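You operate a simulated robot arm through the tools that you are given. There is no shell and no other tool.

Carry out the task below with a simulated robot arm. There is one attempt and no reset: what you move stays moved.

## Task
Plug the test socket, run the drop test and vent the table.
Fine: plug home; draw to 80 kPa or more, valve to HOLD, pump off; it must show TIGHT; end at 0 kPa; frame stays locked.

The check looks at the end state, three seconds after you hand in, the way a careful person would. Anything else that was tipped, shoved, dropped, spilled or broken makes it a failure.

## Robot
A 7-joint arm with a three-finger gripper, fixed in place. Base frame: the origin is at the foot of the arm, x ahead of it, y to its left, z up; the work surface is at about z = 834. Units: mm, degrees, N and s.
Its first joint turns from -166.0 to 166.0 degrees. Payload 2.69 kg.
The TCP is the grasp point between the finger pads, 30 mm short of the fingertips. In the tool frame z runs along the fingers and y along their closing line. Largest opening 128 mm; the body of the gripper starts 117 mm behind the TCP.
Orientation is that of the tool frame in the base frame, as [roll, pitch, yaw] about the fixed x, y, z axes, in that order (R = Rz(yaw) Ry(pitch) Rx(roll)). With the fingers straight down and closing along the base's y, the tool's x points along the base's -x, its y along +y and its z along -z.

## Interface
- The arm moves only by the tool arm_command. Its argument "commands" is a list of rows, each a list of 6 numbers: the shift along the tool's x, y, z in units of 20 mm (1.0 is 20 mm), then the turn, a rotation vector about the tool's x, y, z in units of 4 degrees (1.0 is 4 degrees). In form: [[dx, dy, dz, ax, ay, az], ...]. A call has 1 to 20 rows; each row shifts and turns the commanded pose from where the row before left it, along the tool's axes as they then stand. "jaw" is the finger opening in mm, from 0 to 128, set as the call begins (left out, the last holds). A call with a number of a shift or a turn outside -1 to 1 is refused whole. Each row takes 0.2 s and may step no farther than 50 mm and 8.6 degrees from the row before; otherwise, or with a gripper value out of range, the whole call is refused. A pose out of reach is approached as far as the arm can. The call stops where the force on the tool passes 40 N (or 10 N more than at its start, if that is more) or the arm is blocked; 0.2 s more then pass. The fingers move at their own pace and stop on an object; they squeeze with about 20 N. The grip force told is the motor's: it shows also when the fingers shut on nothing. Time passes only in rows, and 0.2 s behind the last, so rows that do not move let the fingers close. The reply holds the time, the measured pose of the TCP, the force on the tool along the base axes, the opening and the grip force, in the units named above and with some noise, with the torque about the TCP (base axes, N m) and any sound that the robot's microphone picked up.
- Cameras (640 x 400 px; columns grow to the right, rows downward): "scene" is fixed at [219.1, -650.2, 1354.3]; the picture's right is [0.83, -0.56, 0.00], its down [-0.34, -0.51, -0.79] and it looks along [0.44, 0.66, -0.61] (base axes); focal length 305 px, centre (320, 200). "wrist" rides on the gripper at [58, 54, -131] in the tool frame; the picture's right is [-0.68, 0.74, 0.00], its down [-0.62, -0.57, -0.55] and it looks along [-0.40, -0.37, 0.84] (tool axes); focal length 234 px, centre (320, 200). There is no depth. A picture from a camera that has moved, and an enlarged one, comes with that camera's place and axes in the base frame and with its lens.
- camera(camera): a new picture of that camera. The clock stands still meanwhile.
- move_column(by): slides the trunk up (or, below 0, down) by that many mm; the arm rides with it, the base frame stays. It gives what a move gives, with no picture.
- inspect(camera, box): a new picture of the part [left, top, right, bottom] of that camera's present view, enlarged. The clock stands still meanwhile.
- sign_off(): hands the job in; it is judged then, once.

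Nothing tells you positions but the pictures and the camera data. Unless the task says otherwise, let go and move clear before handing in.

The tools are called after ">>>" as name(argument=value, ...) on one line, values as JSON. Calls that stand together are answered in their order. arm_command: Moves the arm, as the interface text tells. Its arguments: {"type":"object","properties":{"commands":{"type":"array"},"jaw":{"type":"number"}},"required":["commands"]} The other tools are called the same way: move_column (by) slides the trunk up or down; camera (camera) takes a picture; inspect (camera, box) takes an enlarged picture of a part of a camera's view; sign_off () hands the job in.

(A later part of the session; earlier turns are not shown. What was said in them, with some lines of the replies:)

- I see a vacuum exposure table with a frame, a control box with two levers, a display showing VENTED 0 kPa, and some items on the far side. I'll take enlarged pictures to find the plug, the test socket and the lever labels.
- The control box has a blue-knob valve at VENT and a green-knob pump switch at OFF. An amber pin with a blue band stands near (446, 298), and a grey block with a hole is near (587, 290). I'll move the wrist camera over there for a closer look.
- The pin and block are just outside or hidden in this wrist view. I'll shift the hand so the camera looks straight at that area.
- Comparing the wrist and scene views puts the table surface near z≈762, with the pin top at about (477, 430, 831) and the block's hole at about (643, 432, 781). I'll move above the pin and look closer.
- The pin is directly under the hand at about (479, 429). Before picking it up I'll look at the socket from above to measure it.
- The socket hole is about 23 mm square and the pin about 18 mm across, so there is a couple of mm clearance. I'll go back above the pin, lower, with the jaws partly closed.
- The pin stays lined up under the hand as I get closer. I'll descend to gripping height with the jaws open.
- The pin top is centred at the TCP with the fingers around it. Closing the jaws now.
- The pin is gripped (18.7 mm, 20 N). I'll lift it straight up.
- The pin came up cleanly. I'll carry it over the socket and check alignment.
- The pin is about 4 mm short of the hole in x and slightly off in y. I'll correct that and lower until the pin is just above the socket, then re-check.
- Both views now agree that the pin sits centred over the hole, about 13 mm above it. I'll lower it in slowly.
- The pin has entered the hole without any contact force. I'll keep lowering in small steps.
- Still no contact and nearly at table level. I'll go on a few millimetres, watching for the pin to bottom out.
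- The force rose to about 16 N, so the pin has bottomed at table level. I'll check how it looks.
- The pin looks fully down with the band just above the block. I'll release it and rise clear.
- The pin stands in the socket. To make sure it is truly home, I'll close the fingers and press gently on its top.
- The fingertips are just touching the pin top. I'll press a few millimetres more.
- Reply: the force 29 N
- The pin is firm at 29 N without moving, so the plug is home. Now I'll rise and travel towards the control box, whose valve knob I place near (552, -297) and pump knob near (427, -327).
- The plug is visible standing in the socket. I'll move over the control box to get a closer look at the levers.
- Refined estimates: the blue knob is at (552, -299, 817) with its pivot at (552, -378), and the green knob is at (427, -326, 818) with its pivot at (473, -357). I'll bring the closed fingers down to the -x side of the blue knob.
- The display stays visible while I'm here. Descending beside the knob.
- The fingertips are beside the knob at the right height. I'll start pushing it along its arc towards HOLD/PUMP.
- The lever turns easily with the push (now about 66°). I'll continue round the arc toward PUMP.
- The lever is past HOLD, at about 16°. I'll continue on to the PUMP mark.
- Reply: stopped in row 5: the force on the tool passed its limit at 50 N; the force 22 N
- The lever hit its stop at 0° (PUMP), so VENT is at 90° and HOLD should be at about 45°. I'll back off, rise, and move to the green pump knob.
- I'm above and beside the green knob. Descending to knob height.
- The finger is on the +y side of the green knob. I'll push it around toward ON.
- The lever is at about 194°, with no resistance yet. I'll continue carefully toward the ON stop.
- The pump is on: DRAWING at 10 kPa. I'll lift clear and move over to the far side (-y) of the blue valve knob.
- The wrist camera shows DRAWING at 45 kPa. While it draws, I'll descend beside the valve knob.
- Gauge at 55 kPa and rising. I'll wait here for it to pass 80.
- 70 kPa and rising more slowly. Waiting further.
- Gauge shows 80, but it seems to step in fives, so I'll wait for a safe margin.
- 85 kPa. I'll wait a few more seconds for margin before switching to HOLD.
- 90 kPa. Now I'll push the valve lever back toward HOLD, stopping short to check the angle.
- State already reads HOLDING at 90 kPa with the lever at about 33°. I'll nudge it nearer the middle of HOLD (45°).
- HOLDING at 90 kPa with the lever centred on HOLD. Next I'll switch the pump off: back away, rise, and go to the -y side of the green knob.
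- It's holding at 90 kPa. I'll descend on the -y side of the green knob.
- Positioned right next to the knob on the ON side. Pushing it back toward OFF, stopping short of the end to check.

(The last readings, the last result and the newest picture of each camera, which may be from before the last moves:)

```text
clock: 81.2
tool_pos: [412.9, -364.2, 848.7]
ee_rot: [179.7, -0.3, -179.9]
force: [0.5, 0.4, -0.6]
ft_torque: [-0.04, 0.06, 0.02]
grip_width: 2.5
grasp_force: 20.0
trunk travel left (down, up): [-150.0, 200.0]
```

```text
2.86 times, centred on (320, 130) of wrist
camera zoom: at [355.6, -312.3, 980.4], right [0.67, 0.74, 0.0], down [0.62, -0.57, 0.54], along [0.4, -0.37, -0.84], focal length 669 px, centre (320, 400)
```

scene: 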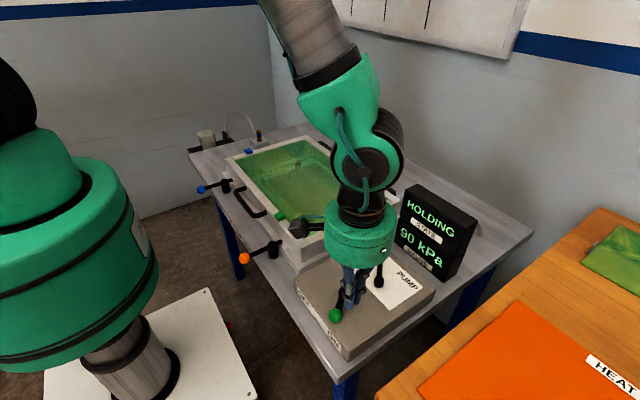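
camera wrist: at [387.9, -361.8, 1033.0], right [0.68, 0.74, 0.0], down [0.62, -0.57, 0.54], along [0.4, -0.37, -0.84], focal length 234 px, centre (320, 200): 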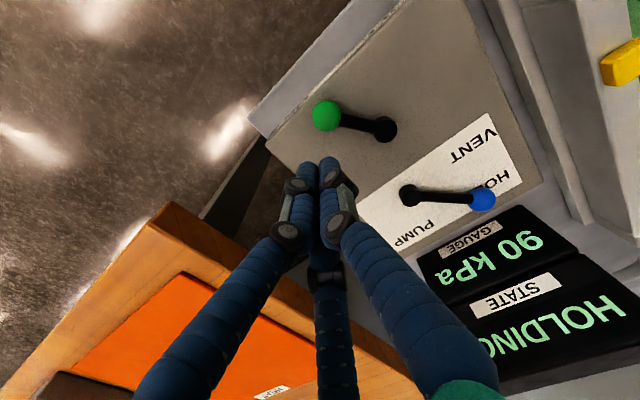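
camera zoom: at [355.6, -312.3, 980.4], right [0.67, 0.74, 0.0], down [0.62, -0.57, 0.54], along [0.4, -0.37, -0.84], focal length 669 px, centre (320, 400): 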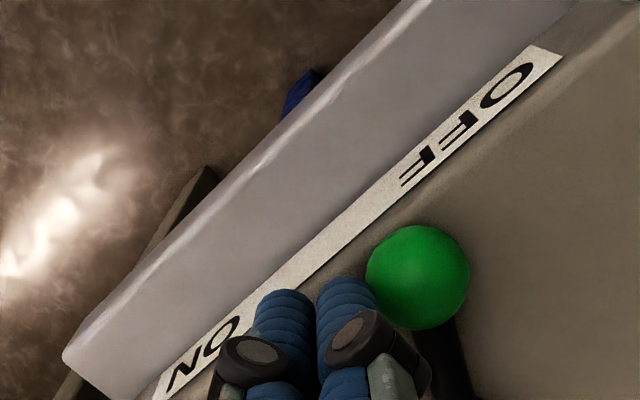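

The lever is at about 160°. I'll continue gently to the OFF stop.

>>> arm_command(commands=[[0, 0.2, 0, 0, 0, 0], [0, 0.2, 0, 0, 0, 0], [-0.02, 0.15, 0, 0, 0, 0], [-0.03, 0.08, 0, 0, 0, 0]])

>>> inspect(camera="scene", box=[280, 190, 480, 330])

>>> inspect(camera="wrist", box=[220, 60, 420, 200])

```text
clock: 82.2
tool_pos: [414.5, -351.4, 848.6]
ee_rot: [179.7, -0.3, -179.9]
force: [-0.3, 0.3, -0.4]
ft_torque: [0.04, -0.02, -0.01]
grip_width: 2.1
grasp_force: 19.8
trunk travel left (down, up): [-150.0, 200.0]
```

```text
2.86 times, centred on (380, 260) of scene
camera zoom: at [219.1, -650.2, 1354.3], right [0.83, -0.56, 0.0], down [-0.34, -0.51, -0.79], along [0.44, 0.66, -0.61], focal length 870 px, centre (149, 29)
```

zoom: 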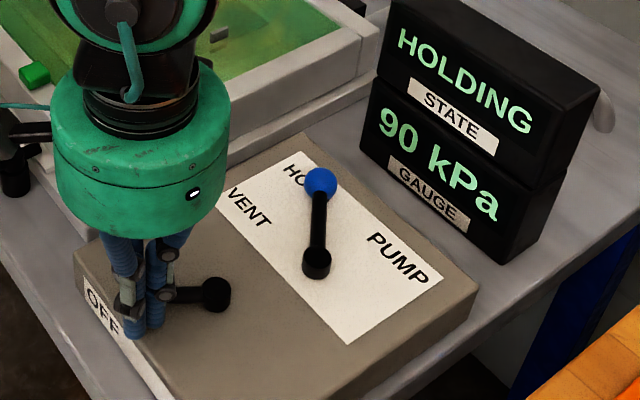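

```text
2.86 times, centred on (320, 130) of wrist
camera zoom: at [356.6, -299.8, 980.3], right [0.67, 0.74, 0.0], down [0.62, -0.57, 0.54], along [0.4, -0.37, -0.84], focal length 669 px, centre (320, 400)
```

zoom: 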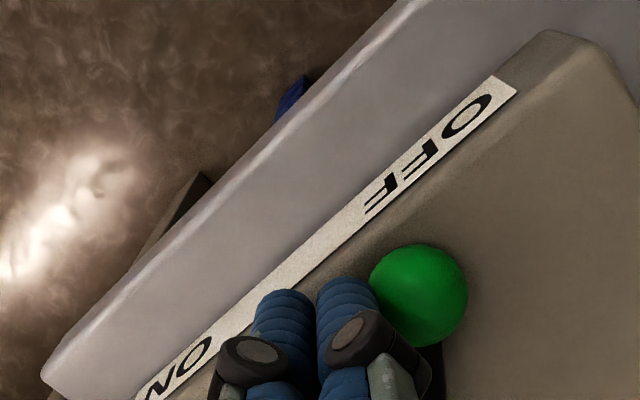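

Nearly at OFF. A few more small steps to reach the stop.

>>> arm_command(commands=[[-0.02, 0.07, 0, 0, 0, 0], [-0.02, 0.07, 0, 0, 0, 0], [-0.02, 0.05, 0, 0, 0, 0]])

>>> inspect(camera="wrist", box=[220, 60, 420, 200])

>>> inspect(camera="scene", box=[280, 190, 480, 330])

```text
clock: 83.0
tool_pos: [415.9, -350.2, 848.2]
ee_rot: [179.8, -0.3, -179.8]
force: [-7.7, -10.7, 7.9]
ft_torque: [-0.08, 0.25, -0.02]
grip_width: 2.5
grasp_force: 20.2
trunk travel left (down, up): [-150.0, 200.0]
```

```text
2.86 times, centred on (320, 130) of wrist
camera zoom: at [357.1, -296.4, 980.2], right [0.68, 0.74, 0.0], down [0.62, -0.57, 0.54], along [0.4, -0.37, -0.84], focal length 669 px, centre (320, 400)
```

zoom: 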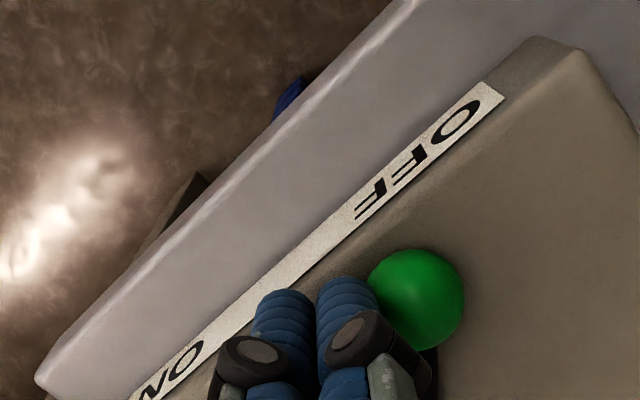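

```text
2.86 times, centred on (380, 260) of scene
camera zoom: at [219.1, -650.2, 1354.3], right [0.83, -0.56, 0.0], down [-0.34, -0.51, -0.79], along [0.44, 0.66, -0.61], focal length 870 px, centre (149, 29)
```

zoom: 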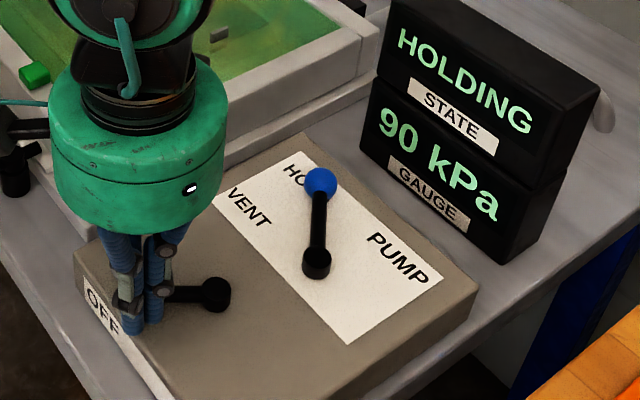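

The OFF stop is reached. I'll back off, rise and travel to the far side of the valve knob while the drop test runs.

>>> arm_command(commands=[[0.1, -0.4, 0, 0, 0, 0], [0, 0, -0.8, 0, 0, 0], [0, 0, -0.9, 0, 0, 0], [0, 0, -0.9, 0, 0, 0], [-0.9, -0.03, 0, 0, 0, 0], [-0.9, -0.03, 0, 0, 0, 0], [-0.9, -0.03, 0, 0, 0, 0], [-0.9, -0.03, 0, 0, 0, 0], [-0.9, -0.03, 0, 0, 0, 0], [-0.9, -0.03, 0, 0, 0, 0], [-0.9, -0.03, 0, 0, 0, 0], [-0.9, -0.03, 0, 0, 0, 0], [-0.9, -0.03, 0, 0, 0, 0], [-0.9, -0.03, 0, 0, 0, 0], [-0.9, -0.03, 0, 0, 0, 0], [-0.9, -0.03, 0, 0, 0, 0]])

>>> camera(camera="scene")

>>> camera(camera="wrist")

```text
clock: 86.4
tool_pos: [628.8, -362.5, 899.7]
ee_rot: [179.7, -0.3, -179.9]
force: [0.4, -0.5, 0.4]
ft_torque: [-0.01, -0.03, -0.02]
grip_width: 2.2
grasp_force: 20.9
trunk travel left (down, up): [-150.0, 200.0]
```

```text
taken
```

scene: 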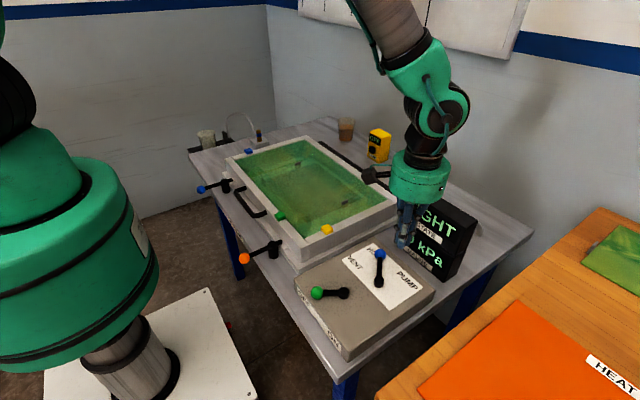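

```text
taken
camera wrist: at [570.1, -311.0, 1031.3], right [0.67, 0.74, 0.0], down [0.62, -0.57, 0.54], along [0.4, -0.37, -0.84], focal length 234 px, centre (320, 200)
```

wrist: 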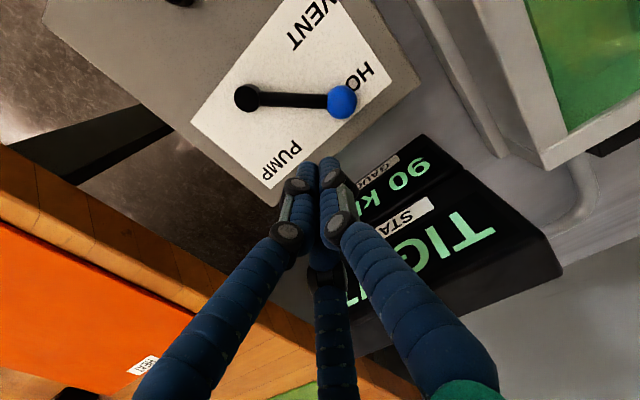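

The display shows TIGHT at 90 kPa with the pump off. I'll descend on the PUMP side of the valve knob, ready to push it on to VENT.

>>> arm_command(commands=[[-0.1, 0, 0.6, 0, 0, 0], [0, 0, 0.8, 0, 0, 0], [0, 0, 0.7, 0, 0, 0], [0, 0, 0.35, 0, 0, 0], [0, 0, 0.1, 0, 0, 0], [0, 0, 0, 0, 0, 0]])

>>> camera(camera="wrist")

>>> inspect(camera="scene", box=[310, 200, 470, 320])

```text
clock: 87.8
tool_pos: [632.0, -363.1, 849.4]
ee_rot: [179.7, -0.2, -179.9]
force: [0.5, -1.2, 0.3]
ft_torque: [0.02, 0.0, -0.04]
grip_width: 2.4
grasp_force: 19.8
trunk travel left (down, up): [-150.0, 200.0]
```

```text
taken
camera wrist: at [573.7, -310.4, 979.9], right [0.67, 0.74, 0.0], down [0.62, -0.57, 0.54], along [0.4, -0.37, -0.84], focal length 234 px, centre (320, 200)
```

wrist: 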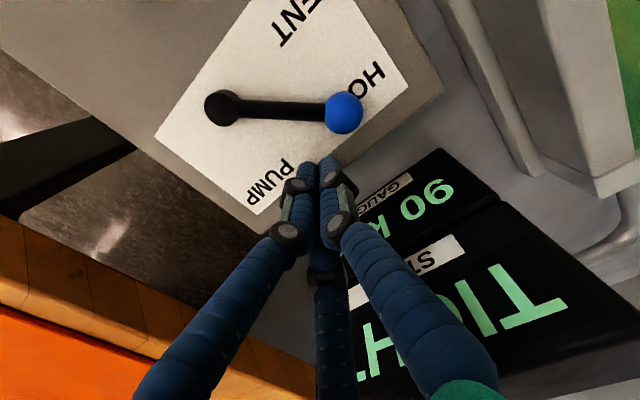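

```text
3.33 times, centred on (390, 260) of scene
camera zoom: at [219.1, -650.2, 1354.3], right [0.83, -0.56, 0.0], down [-0.34, -0.51, -0.79], along [0.44, 0.66, -0.61], focal length 1016 px, centre (87, 0)
```

zoom: 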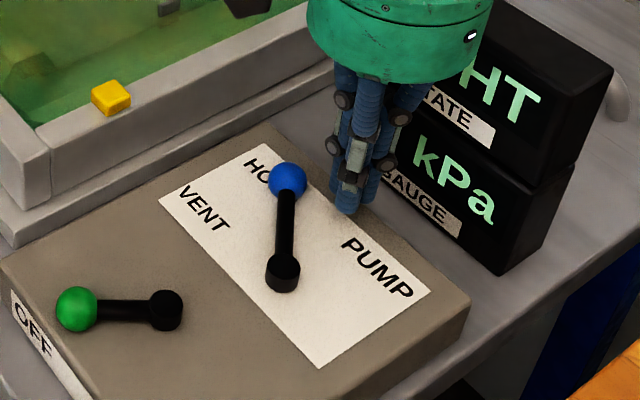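

TIGHT is confirmed. I'll wait two more seconds to be sure it stays steady before venting.

>>> arm_command(commands=[[0, 0, 0, 0, 0, 0], [0, 0, 0, 0, 0, 0], [0, 0, 0, 0, 0, 0], [0, 0, 0, 0, 0, 0], [0, 0, 0, 0, 0, 0], [0, 0, 0, 0, 0, 0], [0, 0, 0, 0, 0, 0], [0, 0, 0, 0, 0, 0], [0, 0, 0, 0, 0, 0], [0, 0, 0, 0, 0, 0]])

>>> inspect(camera="wrist", box=[320, 100, 640, 400])

```text
clock: 90.0
tool_pos: [632.0, -362.4, 848.4]
ee_rot: [179.8, -0.2, -179.9]
force: [0.4, -0.4, 0.3]
ft_torque: [0.0, 0.02, 0.01]
grip_width: 2.1
grasp_force: 19.8
trunk travel left (down, up): [-150.0, 200.0]
```

```text
1.33 times, centred on (480, 250) of wrist
camera zoom: at [573.6, -310.4, 980.0], right [0.67, 0.74, 0.0], down [0.62, -0.57, 0.54], along [0.4, -0.37, -0.84], focal length 312 px, centre (107, 133)
```

zoom: 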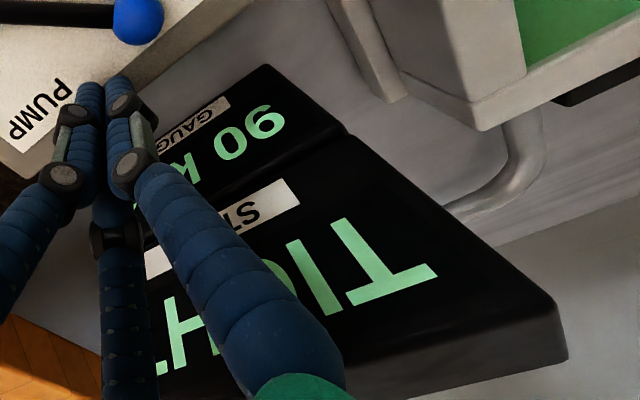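

Still TIGHT at 90 kPa. Now I'll push the valve lever round to VENT.

>>> arm_command(commands=[[0.07, 0.31, 0, 0, 0, 0], [0.07, 0.31, 0, 0, 0, 0], [0.15, 0.325, 0, 0, 0, 0], [0.15, 0.325, 0, 0, 0, 0], [0.205, 0.29, 0, 0, 0, 0], [0.205, 0.29, 0, 0, 0, 0], [0.25, 0.25, 0, 0, 0, 0], [0.25, 0.25, 0, 0, 0, 0], [0.29, 0.205, 0, 0, 0, 0]])

>>> inspect(camera="scene", box=[310, 190, 480, 310])

>>> camera(camera="wrist")

```text
clock: 92.0
tool_pos: [598.8, -312.1, 848.4]
ee_rot: [179.7, -0.2, -179.9]
force: [0.5, -0.3, 1.6]
ft_torque: [0.0, -0.03, 0.02]
grip_width: 2.3
grasp_force: 20.4
trunk travel left (down, up): [-150.0, 200.0]
```

```text
3.33 times, centred on (395, 250) of scene
camera zoom: at [219.1, -650.2, 1354.3], right [0.83, -0.56, 0.0], down [-0.34, -0.51, -0.79], along [0.44, 0.66, -0.61], focal length 1016 px, centre (70, 33)
```

zoom: 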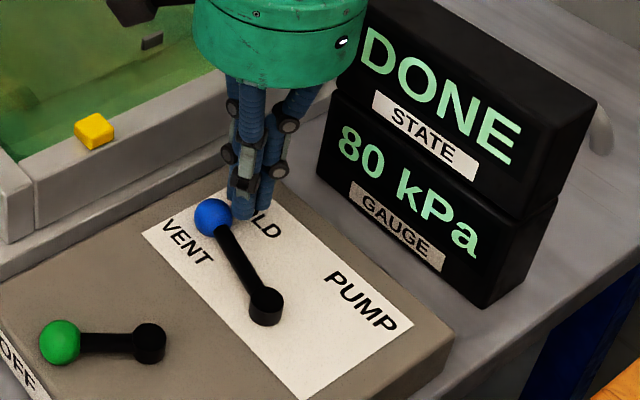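

```text
taken
camera wrist: at [540.2, -259.3, 980.4], right [0.68, 0.74, 0.0], down [0.62, -0.57, 0.54], along [0.4, -0.37, -0.84], focal length 234 px, centre (320, 200)
```

wrist: 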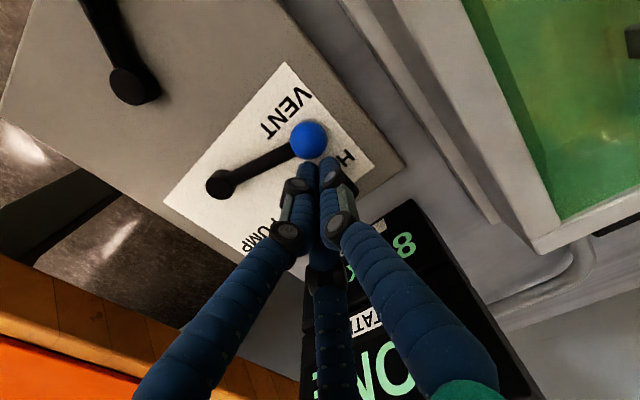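

The display reads DONE, and the pressure is falling. I'll finish moving the lever to the VENT stop.

>>> arm_command(commands=[[0.2, 0.15, 0, 0, 0, 0], [0.2, 0.12, 0, 0, 0, 0], [0.2, 0.1, 0, 0, 0, 0]])

>>> inspect(camera="scene", box=[310, 190, 480, 310])

```text
clock: 92.8
tool_pos: [587.6, -303.3, 850.3]
ee_rot: [179.7, -0.4, -179.9]
force: [0.6, -0.3, 0.1]
ft_torque: [0.0, 0.01, -0.03]
grip_width: 2.4
grasp_force: 20.4
trunk travel left (down, up): [-150.0, 200.0]
```

```text
3.33 times, centred on (395, 250) of scene
camera zoom: at [219.1, -650.2, 1354.3], right [0.83, -0.56, 0.0], down [-0.34, -0.51, -0.79], along [0.44, 0.66, -0.61], focal length 1016 px, centre (70, 33)
```

zoom: 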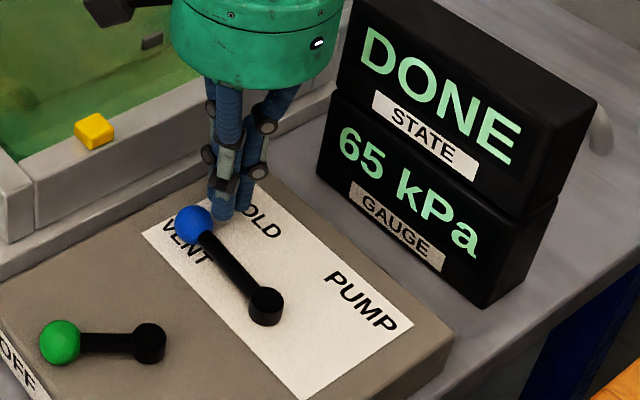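

65 kPa and falling, lever at about 85°. A few more small steps to the stop.

>>> arm_command(commands=[[0.1, 0.03, 0, 0, 0, 0], [0.1, 0.03, 0, 0, 0, 0], [0.08, 0.02, 0, 0, 0, 0]])

>>> inspect(camera="scene", box=[310, 190, 480, 310])

```text
clock: 93.6
tool_pos: [581.8, -302.1, 848.5]
ee_rot: [179.8, -0.2, -179.9]
force: [1.3, 0.1, 0.7]
ft_torque: [-0.02, -0.01, -0.03]
grip_width: 2.3
grasp_force: 20.1
trunk travel left (down, up): [-150.0, 200.0]
```

```text
3.33 times, centred on (395, 250) of scene
camera zoom: at [219.1, -650.2, 1354.3], right [0.83, -0.56, 0.0], down [-0.34, -0.51, -0.79], along [0.44, 0.66, -0.61], focal length 1016 px, centre (70, 33)
```

zoom: 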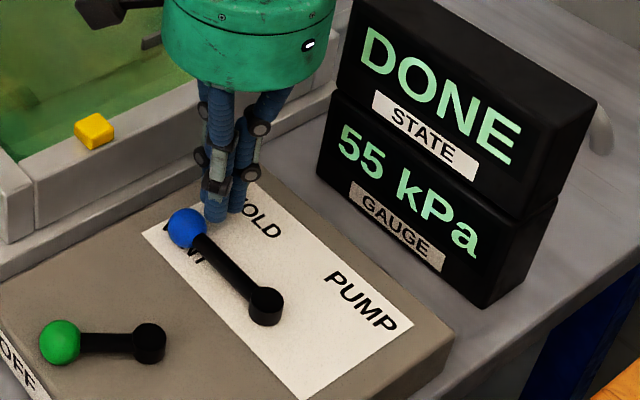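

Almost at the stop. One last gentle nudge, then I'll back away and rise.

>>> arm_command(commands=[[0.06, 0.01, 0, 0, 0, 0], [0.06, 0.01, 0, 0, 0, 0]])

>>> arm_command(commands=[[-0.4, 0, 0, 0, 0, 0], [-0.2, 0, -0.3, 0, 0, 0], [0, 0, -0.8, 0, 0, 0], [0, 0, -1, 0, 0, 0], [0, 0, -1, 0, 0, 0], [0, 0, -1, 0, 0, 0], [0, 0, -1, 0, 0, 0], [0, 0, -1, 0, 0, 0], [0, 0, -1, 0, 0, 0], [0, 0.5, -0.5, 0, 0, 0], [0, 1, 0, 0, 0, 0], [0, 1, 0, 0, 0, 0], [0, 1, 0, 0, 0, 0], [0, 1, 0, 0, 0, 0], [0, 1, 0, 0, 0, 0], [0, 1, 0, 0, 0, 0], [0, 1, 0, 0, 0, 0], [0, 1, 0, 0, 0, 0]])

>>> camera(camera="scene")

>>> inspect(camera="scene", box=[290, 180, 480, 320])

```text
clock: 94.2
tool_pos: [581.0, -303.3, 848.8]
ee_rot: [179.8, -0.1, -179.9]
force: [10.7, -3.3, 5.8]
ft_torque: [-0.08, -0.21, 0.07]
grip_width: 2.0
grasp_force: 19.8
trunk travel left (down, up): [-150.0, 200.0]
```

```text
clock: 98.0
tool_pos: [590.8, -132.3, 1002.4]
ee_rot: [179.7, -0.1, -180.0]
force: [0.2, 0.0, -0.5]
ft_torque: [0.03, -0.03, 0.01]
grip_width: 2.4
grasp_force: 19.5
trunk travel left (down, up): [-150.0, 200.0]
```

```text
taken
```

scene: 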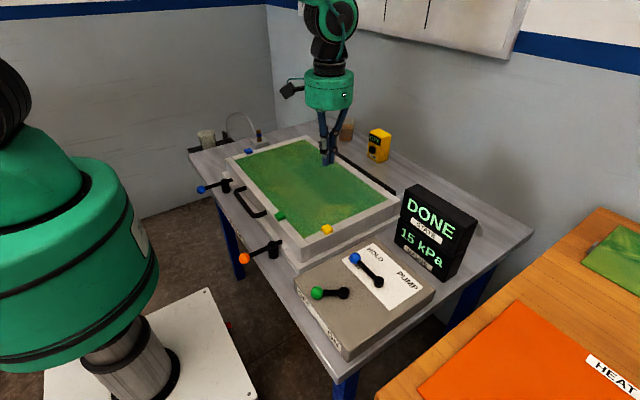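

```text
2.86 times, centred on (385, 250) of scene
camera zoom: at [219.1, -650.2, 1354.3], right [0.83, -0.56, 0.0], down [-0.34, -0.51, -0.79], along [0.44, 0.66, -0.61], focal length 870 px, centre (134, 57)
```

zoom: 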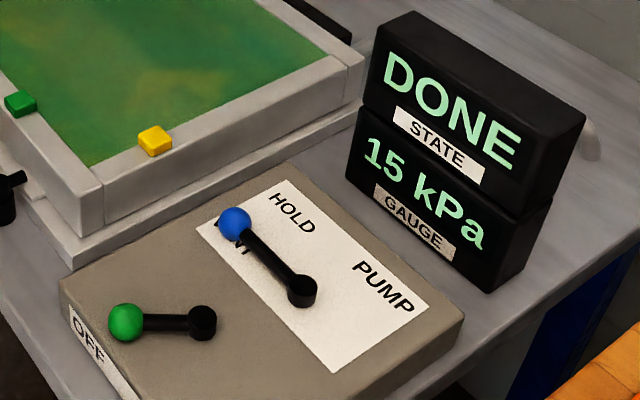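

DONE at 15 kPa, still falling, with both levers back at VENT and OFF. I'll wait for it to reach zero.

>>> arm_command(commands=[[0, 0, -1, 0, 0, 0], [0, 0, -1, 0, 0, 0], [0, 0, 0, 0, 0, 0], [0, 0, 0, 0, 0, 0], [0, 0, 0, 0, 0, 0], [0, 0, 0, 0, 0, 0], [0, 0, 0, 0, 0, 0], [0, 0, 0, 0, 0, 0], [0, 0, 0, 0, 0, 0], [0, 0, 0, 0, 0, 0], [0, 0, 0, 0, 0, 0], [0, 0, 0, 0, 0, 0], [0, 0, 0, 0, 0, 0], [0, 0, 0, 0, 0, 0], [0, 0, 0, 0, 0, 0], [0, 0, 0, 0, 0, 0], [0, 0, 0, 0, 0, 0], [0, 0, 0, 0, 0, 0], [0, 0, 0, 0, 0, 0], [0, 0, 0, 0, 0, 0]], jaw=40)

>>> arm_command(commands=[[0, 0, 0, 0, 0, 0], [0, 0, 0, 0, 0, 0], [0, 0, 0, 0, 0, 0], [0, 0, 0, 0, 0, 0], [0, 0, 0, 0, 0, 0], [0, 0, 0, 0, 0, 0], [0, 0, 0, 0, 0, 0], [0, 0, 0, 0, 0, 0], [0, 0, 0, 0, 0, 0], [0, 0, 0, 0, 0, 0], [0, 0, 0, 0, 0, 0], [0, 0, 0, 0, 0, 0], [0, 0, 0, 0, 0, 0], [0, 0, 0, 0, 0, 0], [0, 0, 0, 0, 0, 0], [0, 0, 0, 0, 0, 0], [0, 0, 0, 0, 0, 0], [0, 0, 0, 0, 0, 0], [0, 0, 0, 0, 0, 0], [0, 0, 0, 0, 0, 0]])

>>> arm_command(commands=[[0, 0, 0, 0, 0, 0], [0, 0, 0, 0, 0, 0], [0, 0, 0, 0, 0, 0], [0, 0, 0, 0, 0, 0], [0, 0, 0, 0, 0, 0], [0, 0, 0, 0, 0, 0], [0, 0, 0, 0, 0, 0], [0, 0, 0, 0, 0, 0], [0, 0, 0, 0, 0, 0], [0, 0, 0, 0, 0, 0], [0, 0, 0, 0, 0, 0], [0, 0, 0, 0, 0, 0], [0, 0, 0, 0, 0, 0], [0, 0, 0, 0, 0, 0], [0, 0, 0, 0, 0, 0], [0, 0, 0, 0, 0, 0], [0, 0, 0, 0, 0, 0], [0, 0, 0, 0, 0, 0], [0, 0, 0, 0, 0, 0], [0, 0, 0, 0, 0, 0]])

>>> camera(camera="scene")

>>> inspect(camera="scene", box=[290, 180, 480, 320])

>>> inspect(camera="scene", box=[180, 110, 320, 280])

>>> inspect(camera="scene", box=[245, 115, 285, 155])

```text
clock: 102.2
tool_pos: [592.3, -133.3, 1042.2]
ee_rot: [179.8, -0.2, -179.9]
force: [0.4, 0.7, 0.3]
ft_torque: [0.0, 0.01, -0.01]
grip_width: 40.1
grasp_force: 0.1
trunk travel left (down, up): [-150.0, 200.0]
```

```text
clock: 106.4
tool_pos: [592.2, -134.5, 1042.2]
ee_rot: [179.8, -0.2, -179.9]
force: [0.6, 0.1, -0.8]
ft_torque: [-0.01, -0.03, 0.01]
grip_width: 39.8
grasp_force: 0.0
trunk travel left (down, up): [-150.0, 200.0]
```

```text
clock: 110.6
tool_pos: [591.9, -133.7, 1042.8]
ee_rot: [179.8, -0.1, -179.9]
force: [-0.3, 0.0, -0.1]
ft_torque: [0.0, -0.01, 0.03]
grip_width: 39.8
grasp_force: 0.0
trunk travel left (down, up): [-150.0, 200.0]
```

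```text
taken
```

scene: 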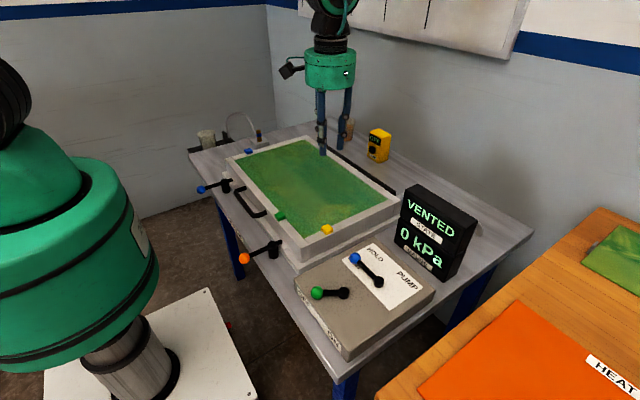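

```text
2.86 times, centred on (385, 250) of scene
camera zoom: at [219.1, -650.2, 1354.3], right [0.83, -0.56, 0.0], down [-0.34, -0.51, -0.79], along [0.44, 0.66, -0.61], focal length 870 px, centre (134, 57)
```

zoom: 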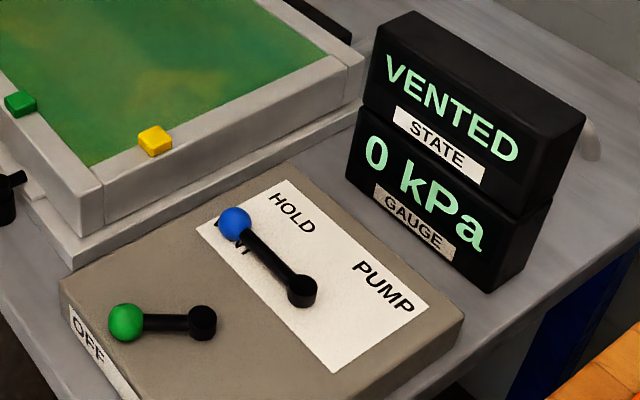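

```text
2.35 times, centred on (250, 195) of scene
camera zoom: at [219.1, -650.2, 1354.3], right [0.83, -0.56, 0.0], down [-0.34, -0.51, -0.79], along [0.44, 0.66, -0.61], focal length 717 px, centre (485, 212)
```

zoom: 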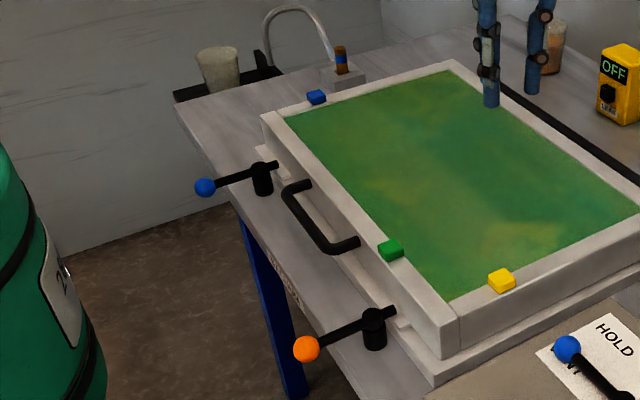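

```text
10.00 times, centred on (265, 135) of scene
camera zoom: at [219.1, -650.2, 1354.3], right [0.83, -0.56, 0.0], down [-0.34, -0.51, -0.79], along [0.44, 0.66, -0.61], focal length 3046 px, centre (870, 850)
```

zoom: 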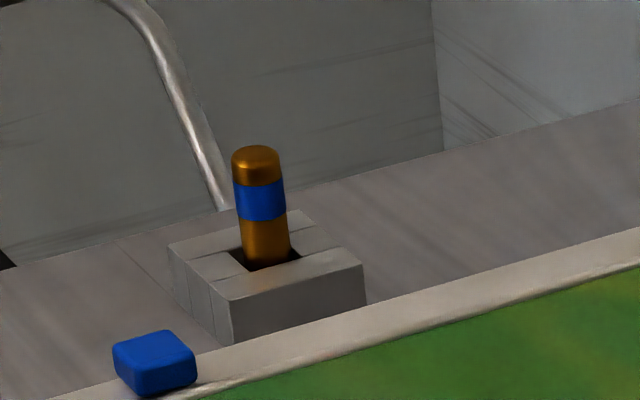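

The gauge reads VENTED, 0 kPa. The valve is at VENT and the pump is OFF. The plug is home in its socket, both frame clamps are in their original places, and nothing else has moved. The gripper is empty and clear, so I'm handing in.

>>> sign_off()

```text
The job is handed in.
```

The drop test ran and passed. The display showed TIGHT at 90 kPa, and the table is now vented to 0 kPa.

- **Plug:** It sits at the bottom of the test socket. It did not move when I pressed on its top with about 29 N.
- **Drop test:** I drew to 90 kPa, moved the valve to HOLD, then switched the pump off. TIGHT came up within about 3 seconds of switching the pump off and stayed steady until I vented.
- **End state:** The valve is at VENT, the pump is OFF, and the display reads VENTED and 0 kPa. Both frame clamps are where they were at the start, and I saw nothing else moved. The gripper is empty and clear of the table.

The valve lever met its PUMP stop at about 50 N, over the 40 N limit, and the arm stopped itself. The lever worked normally afterwards and the box did not shift.
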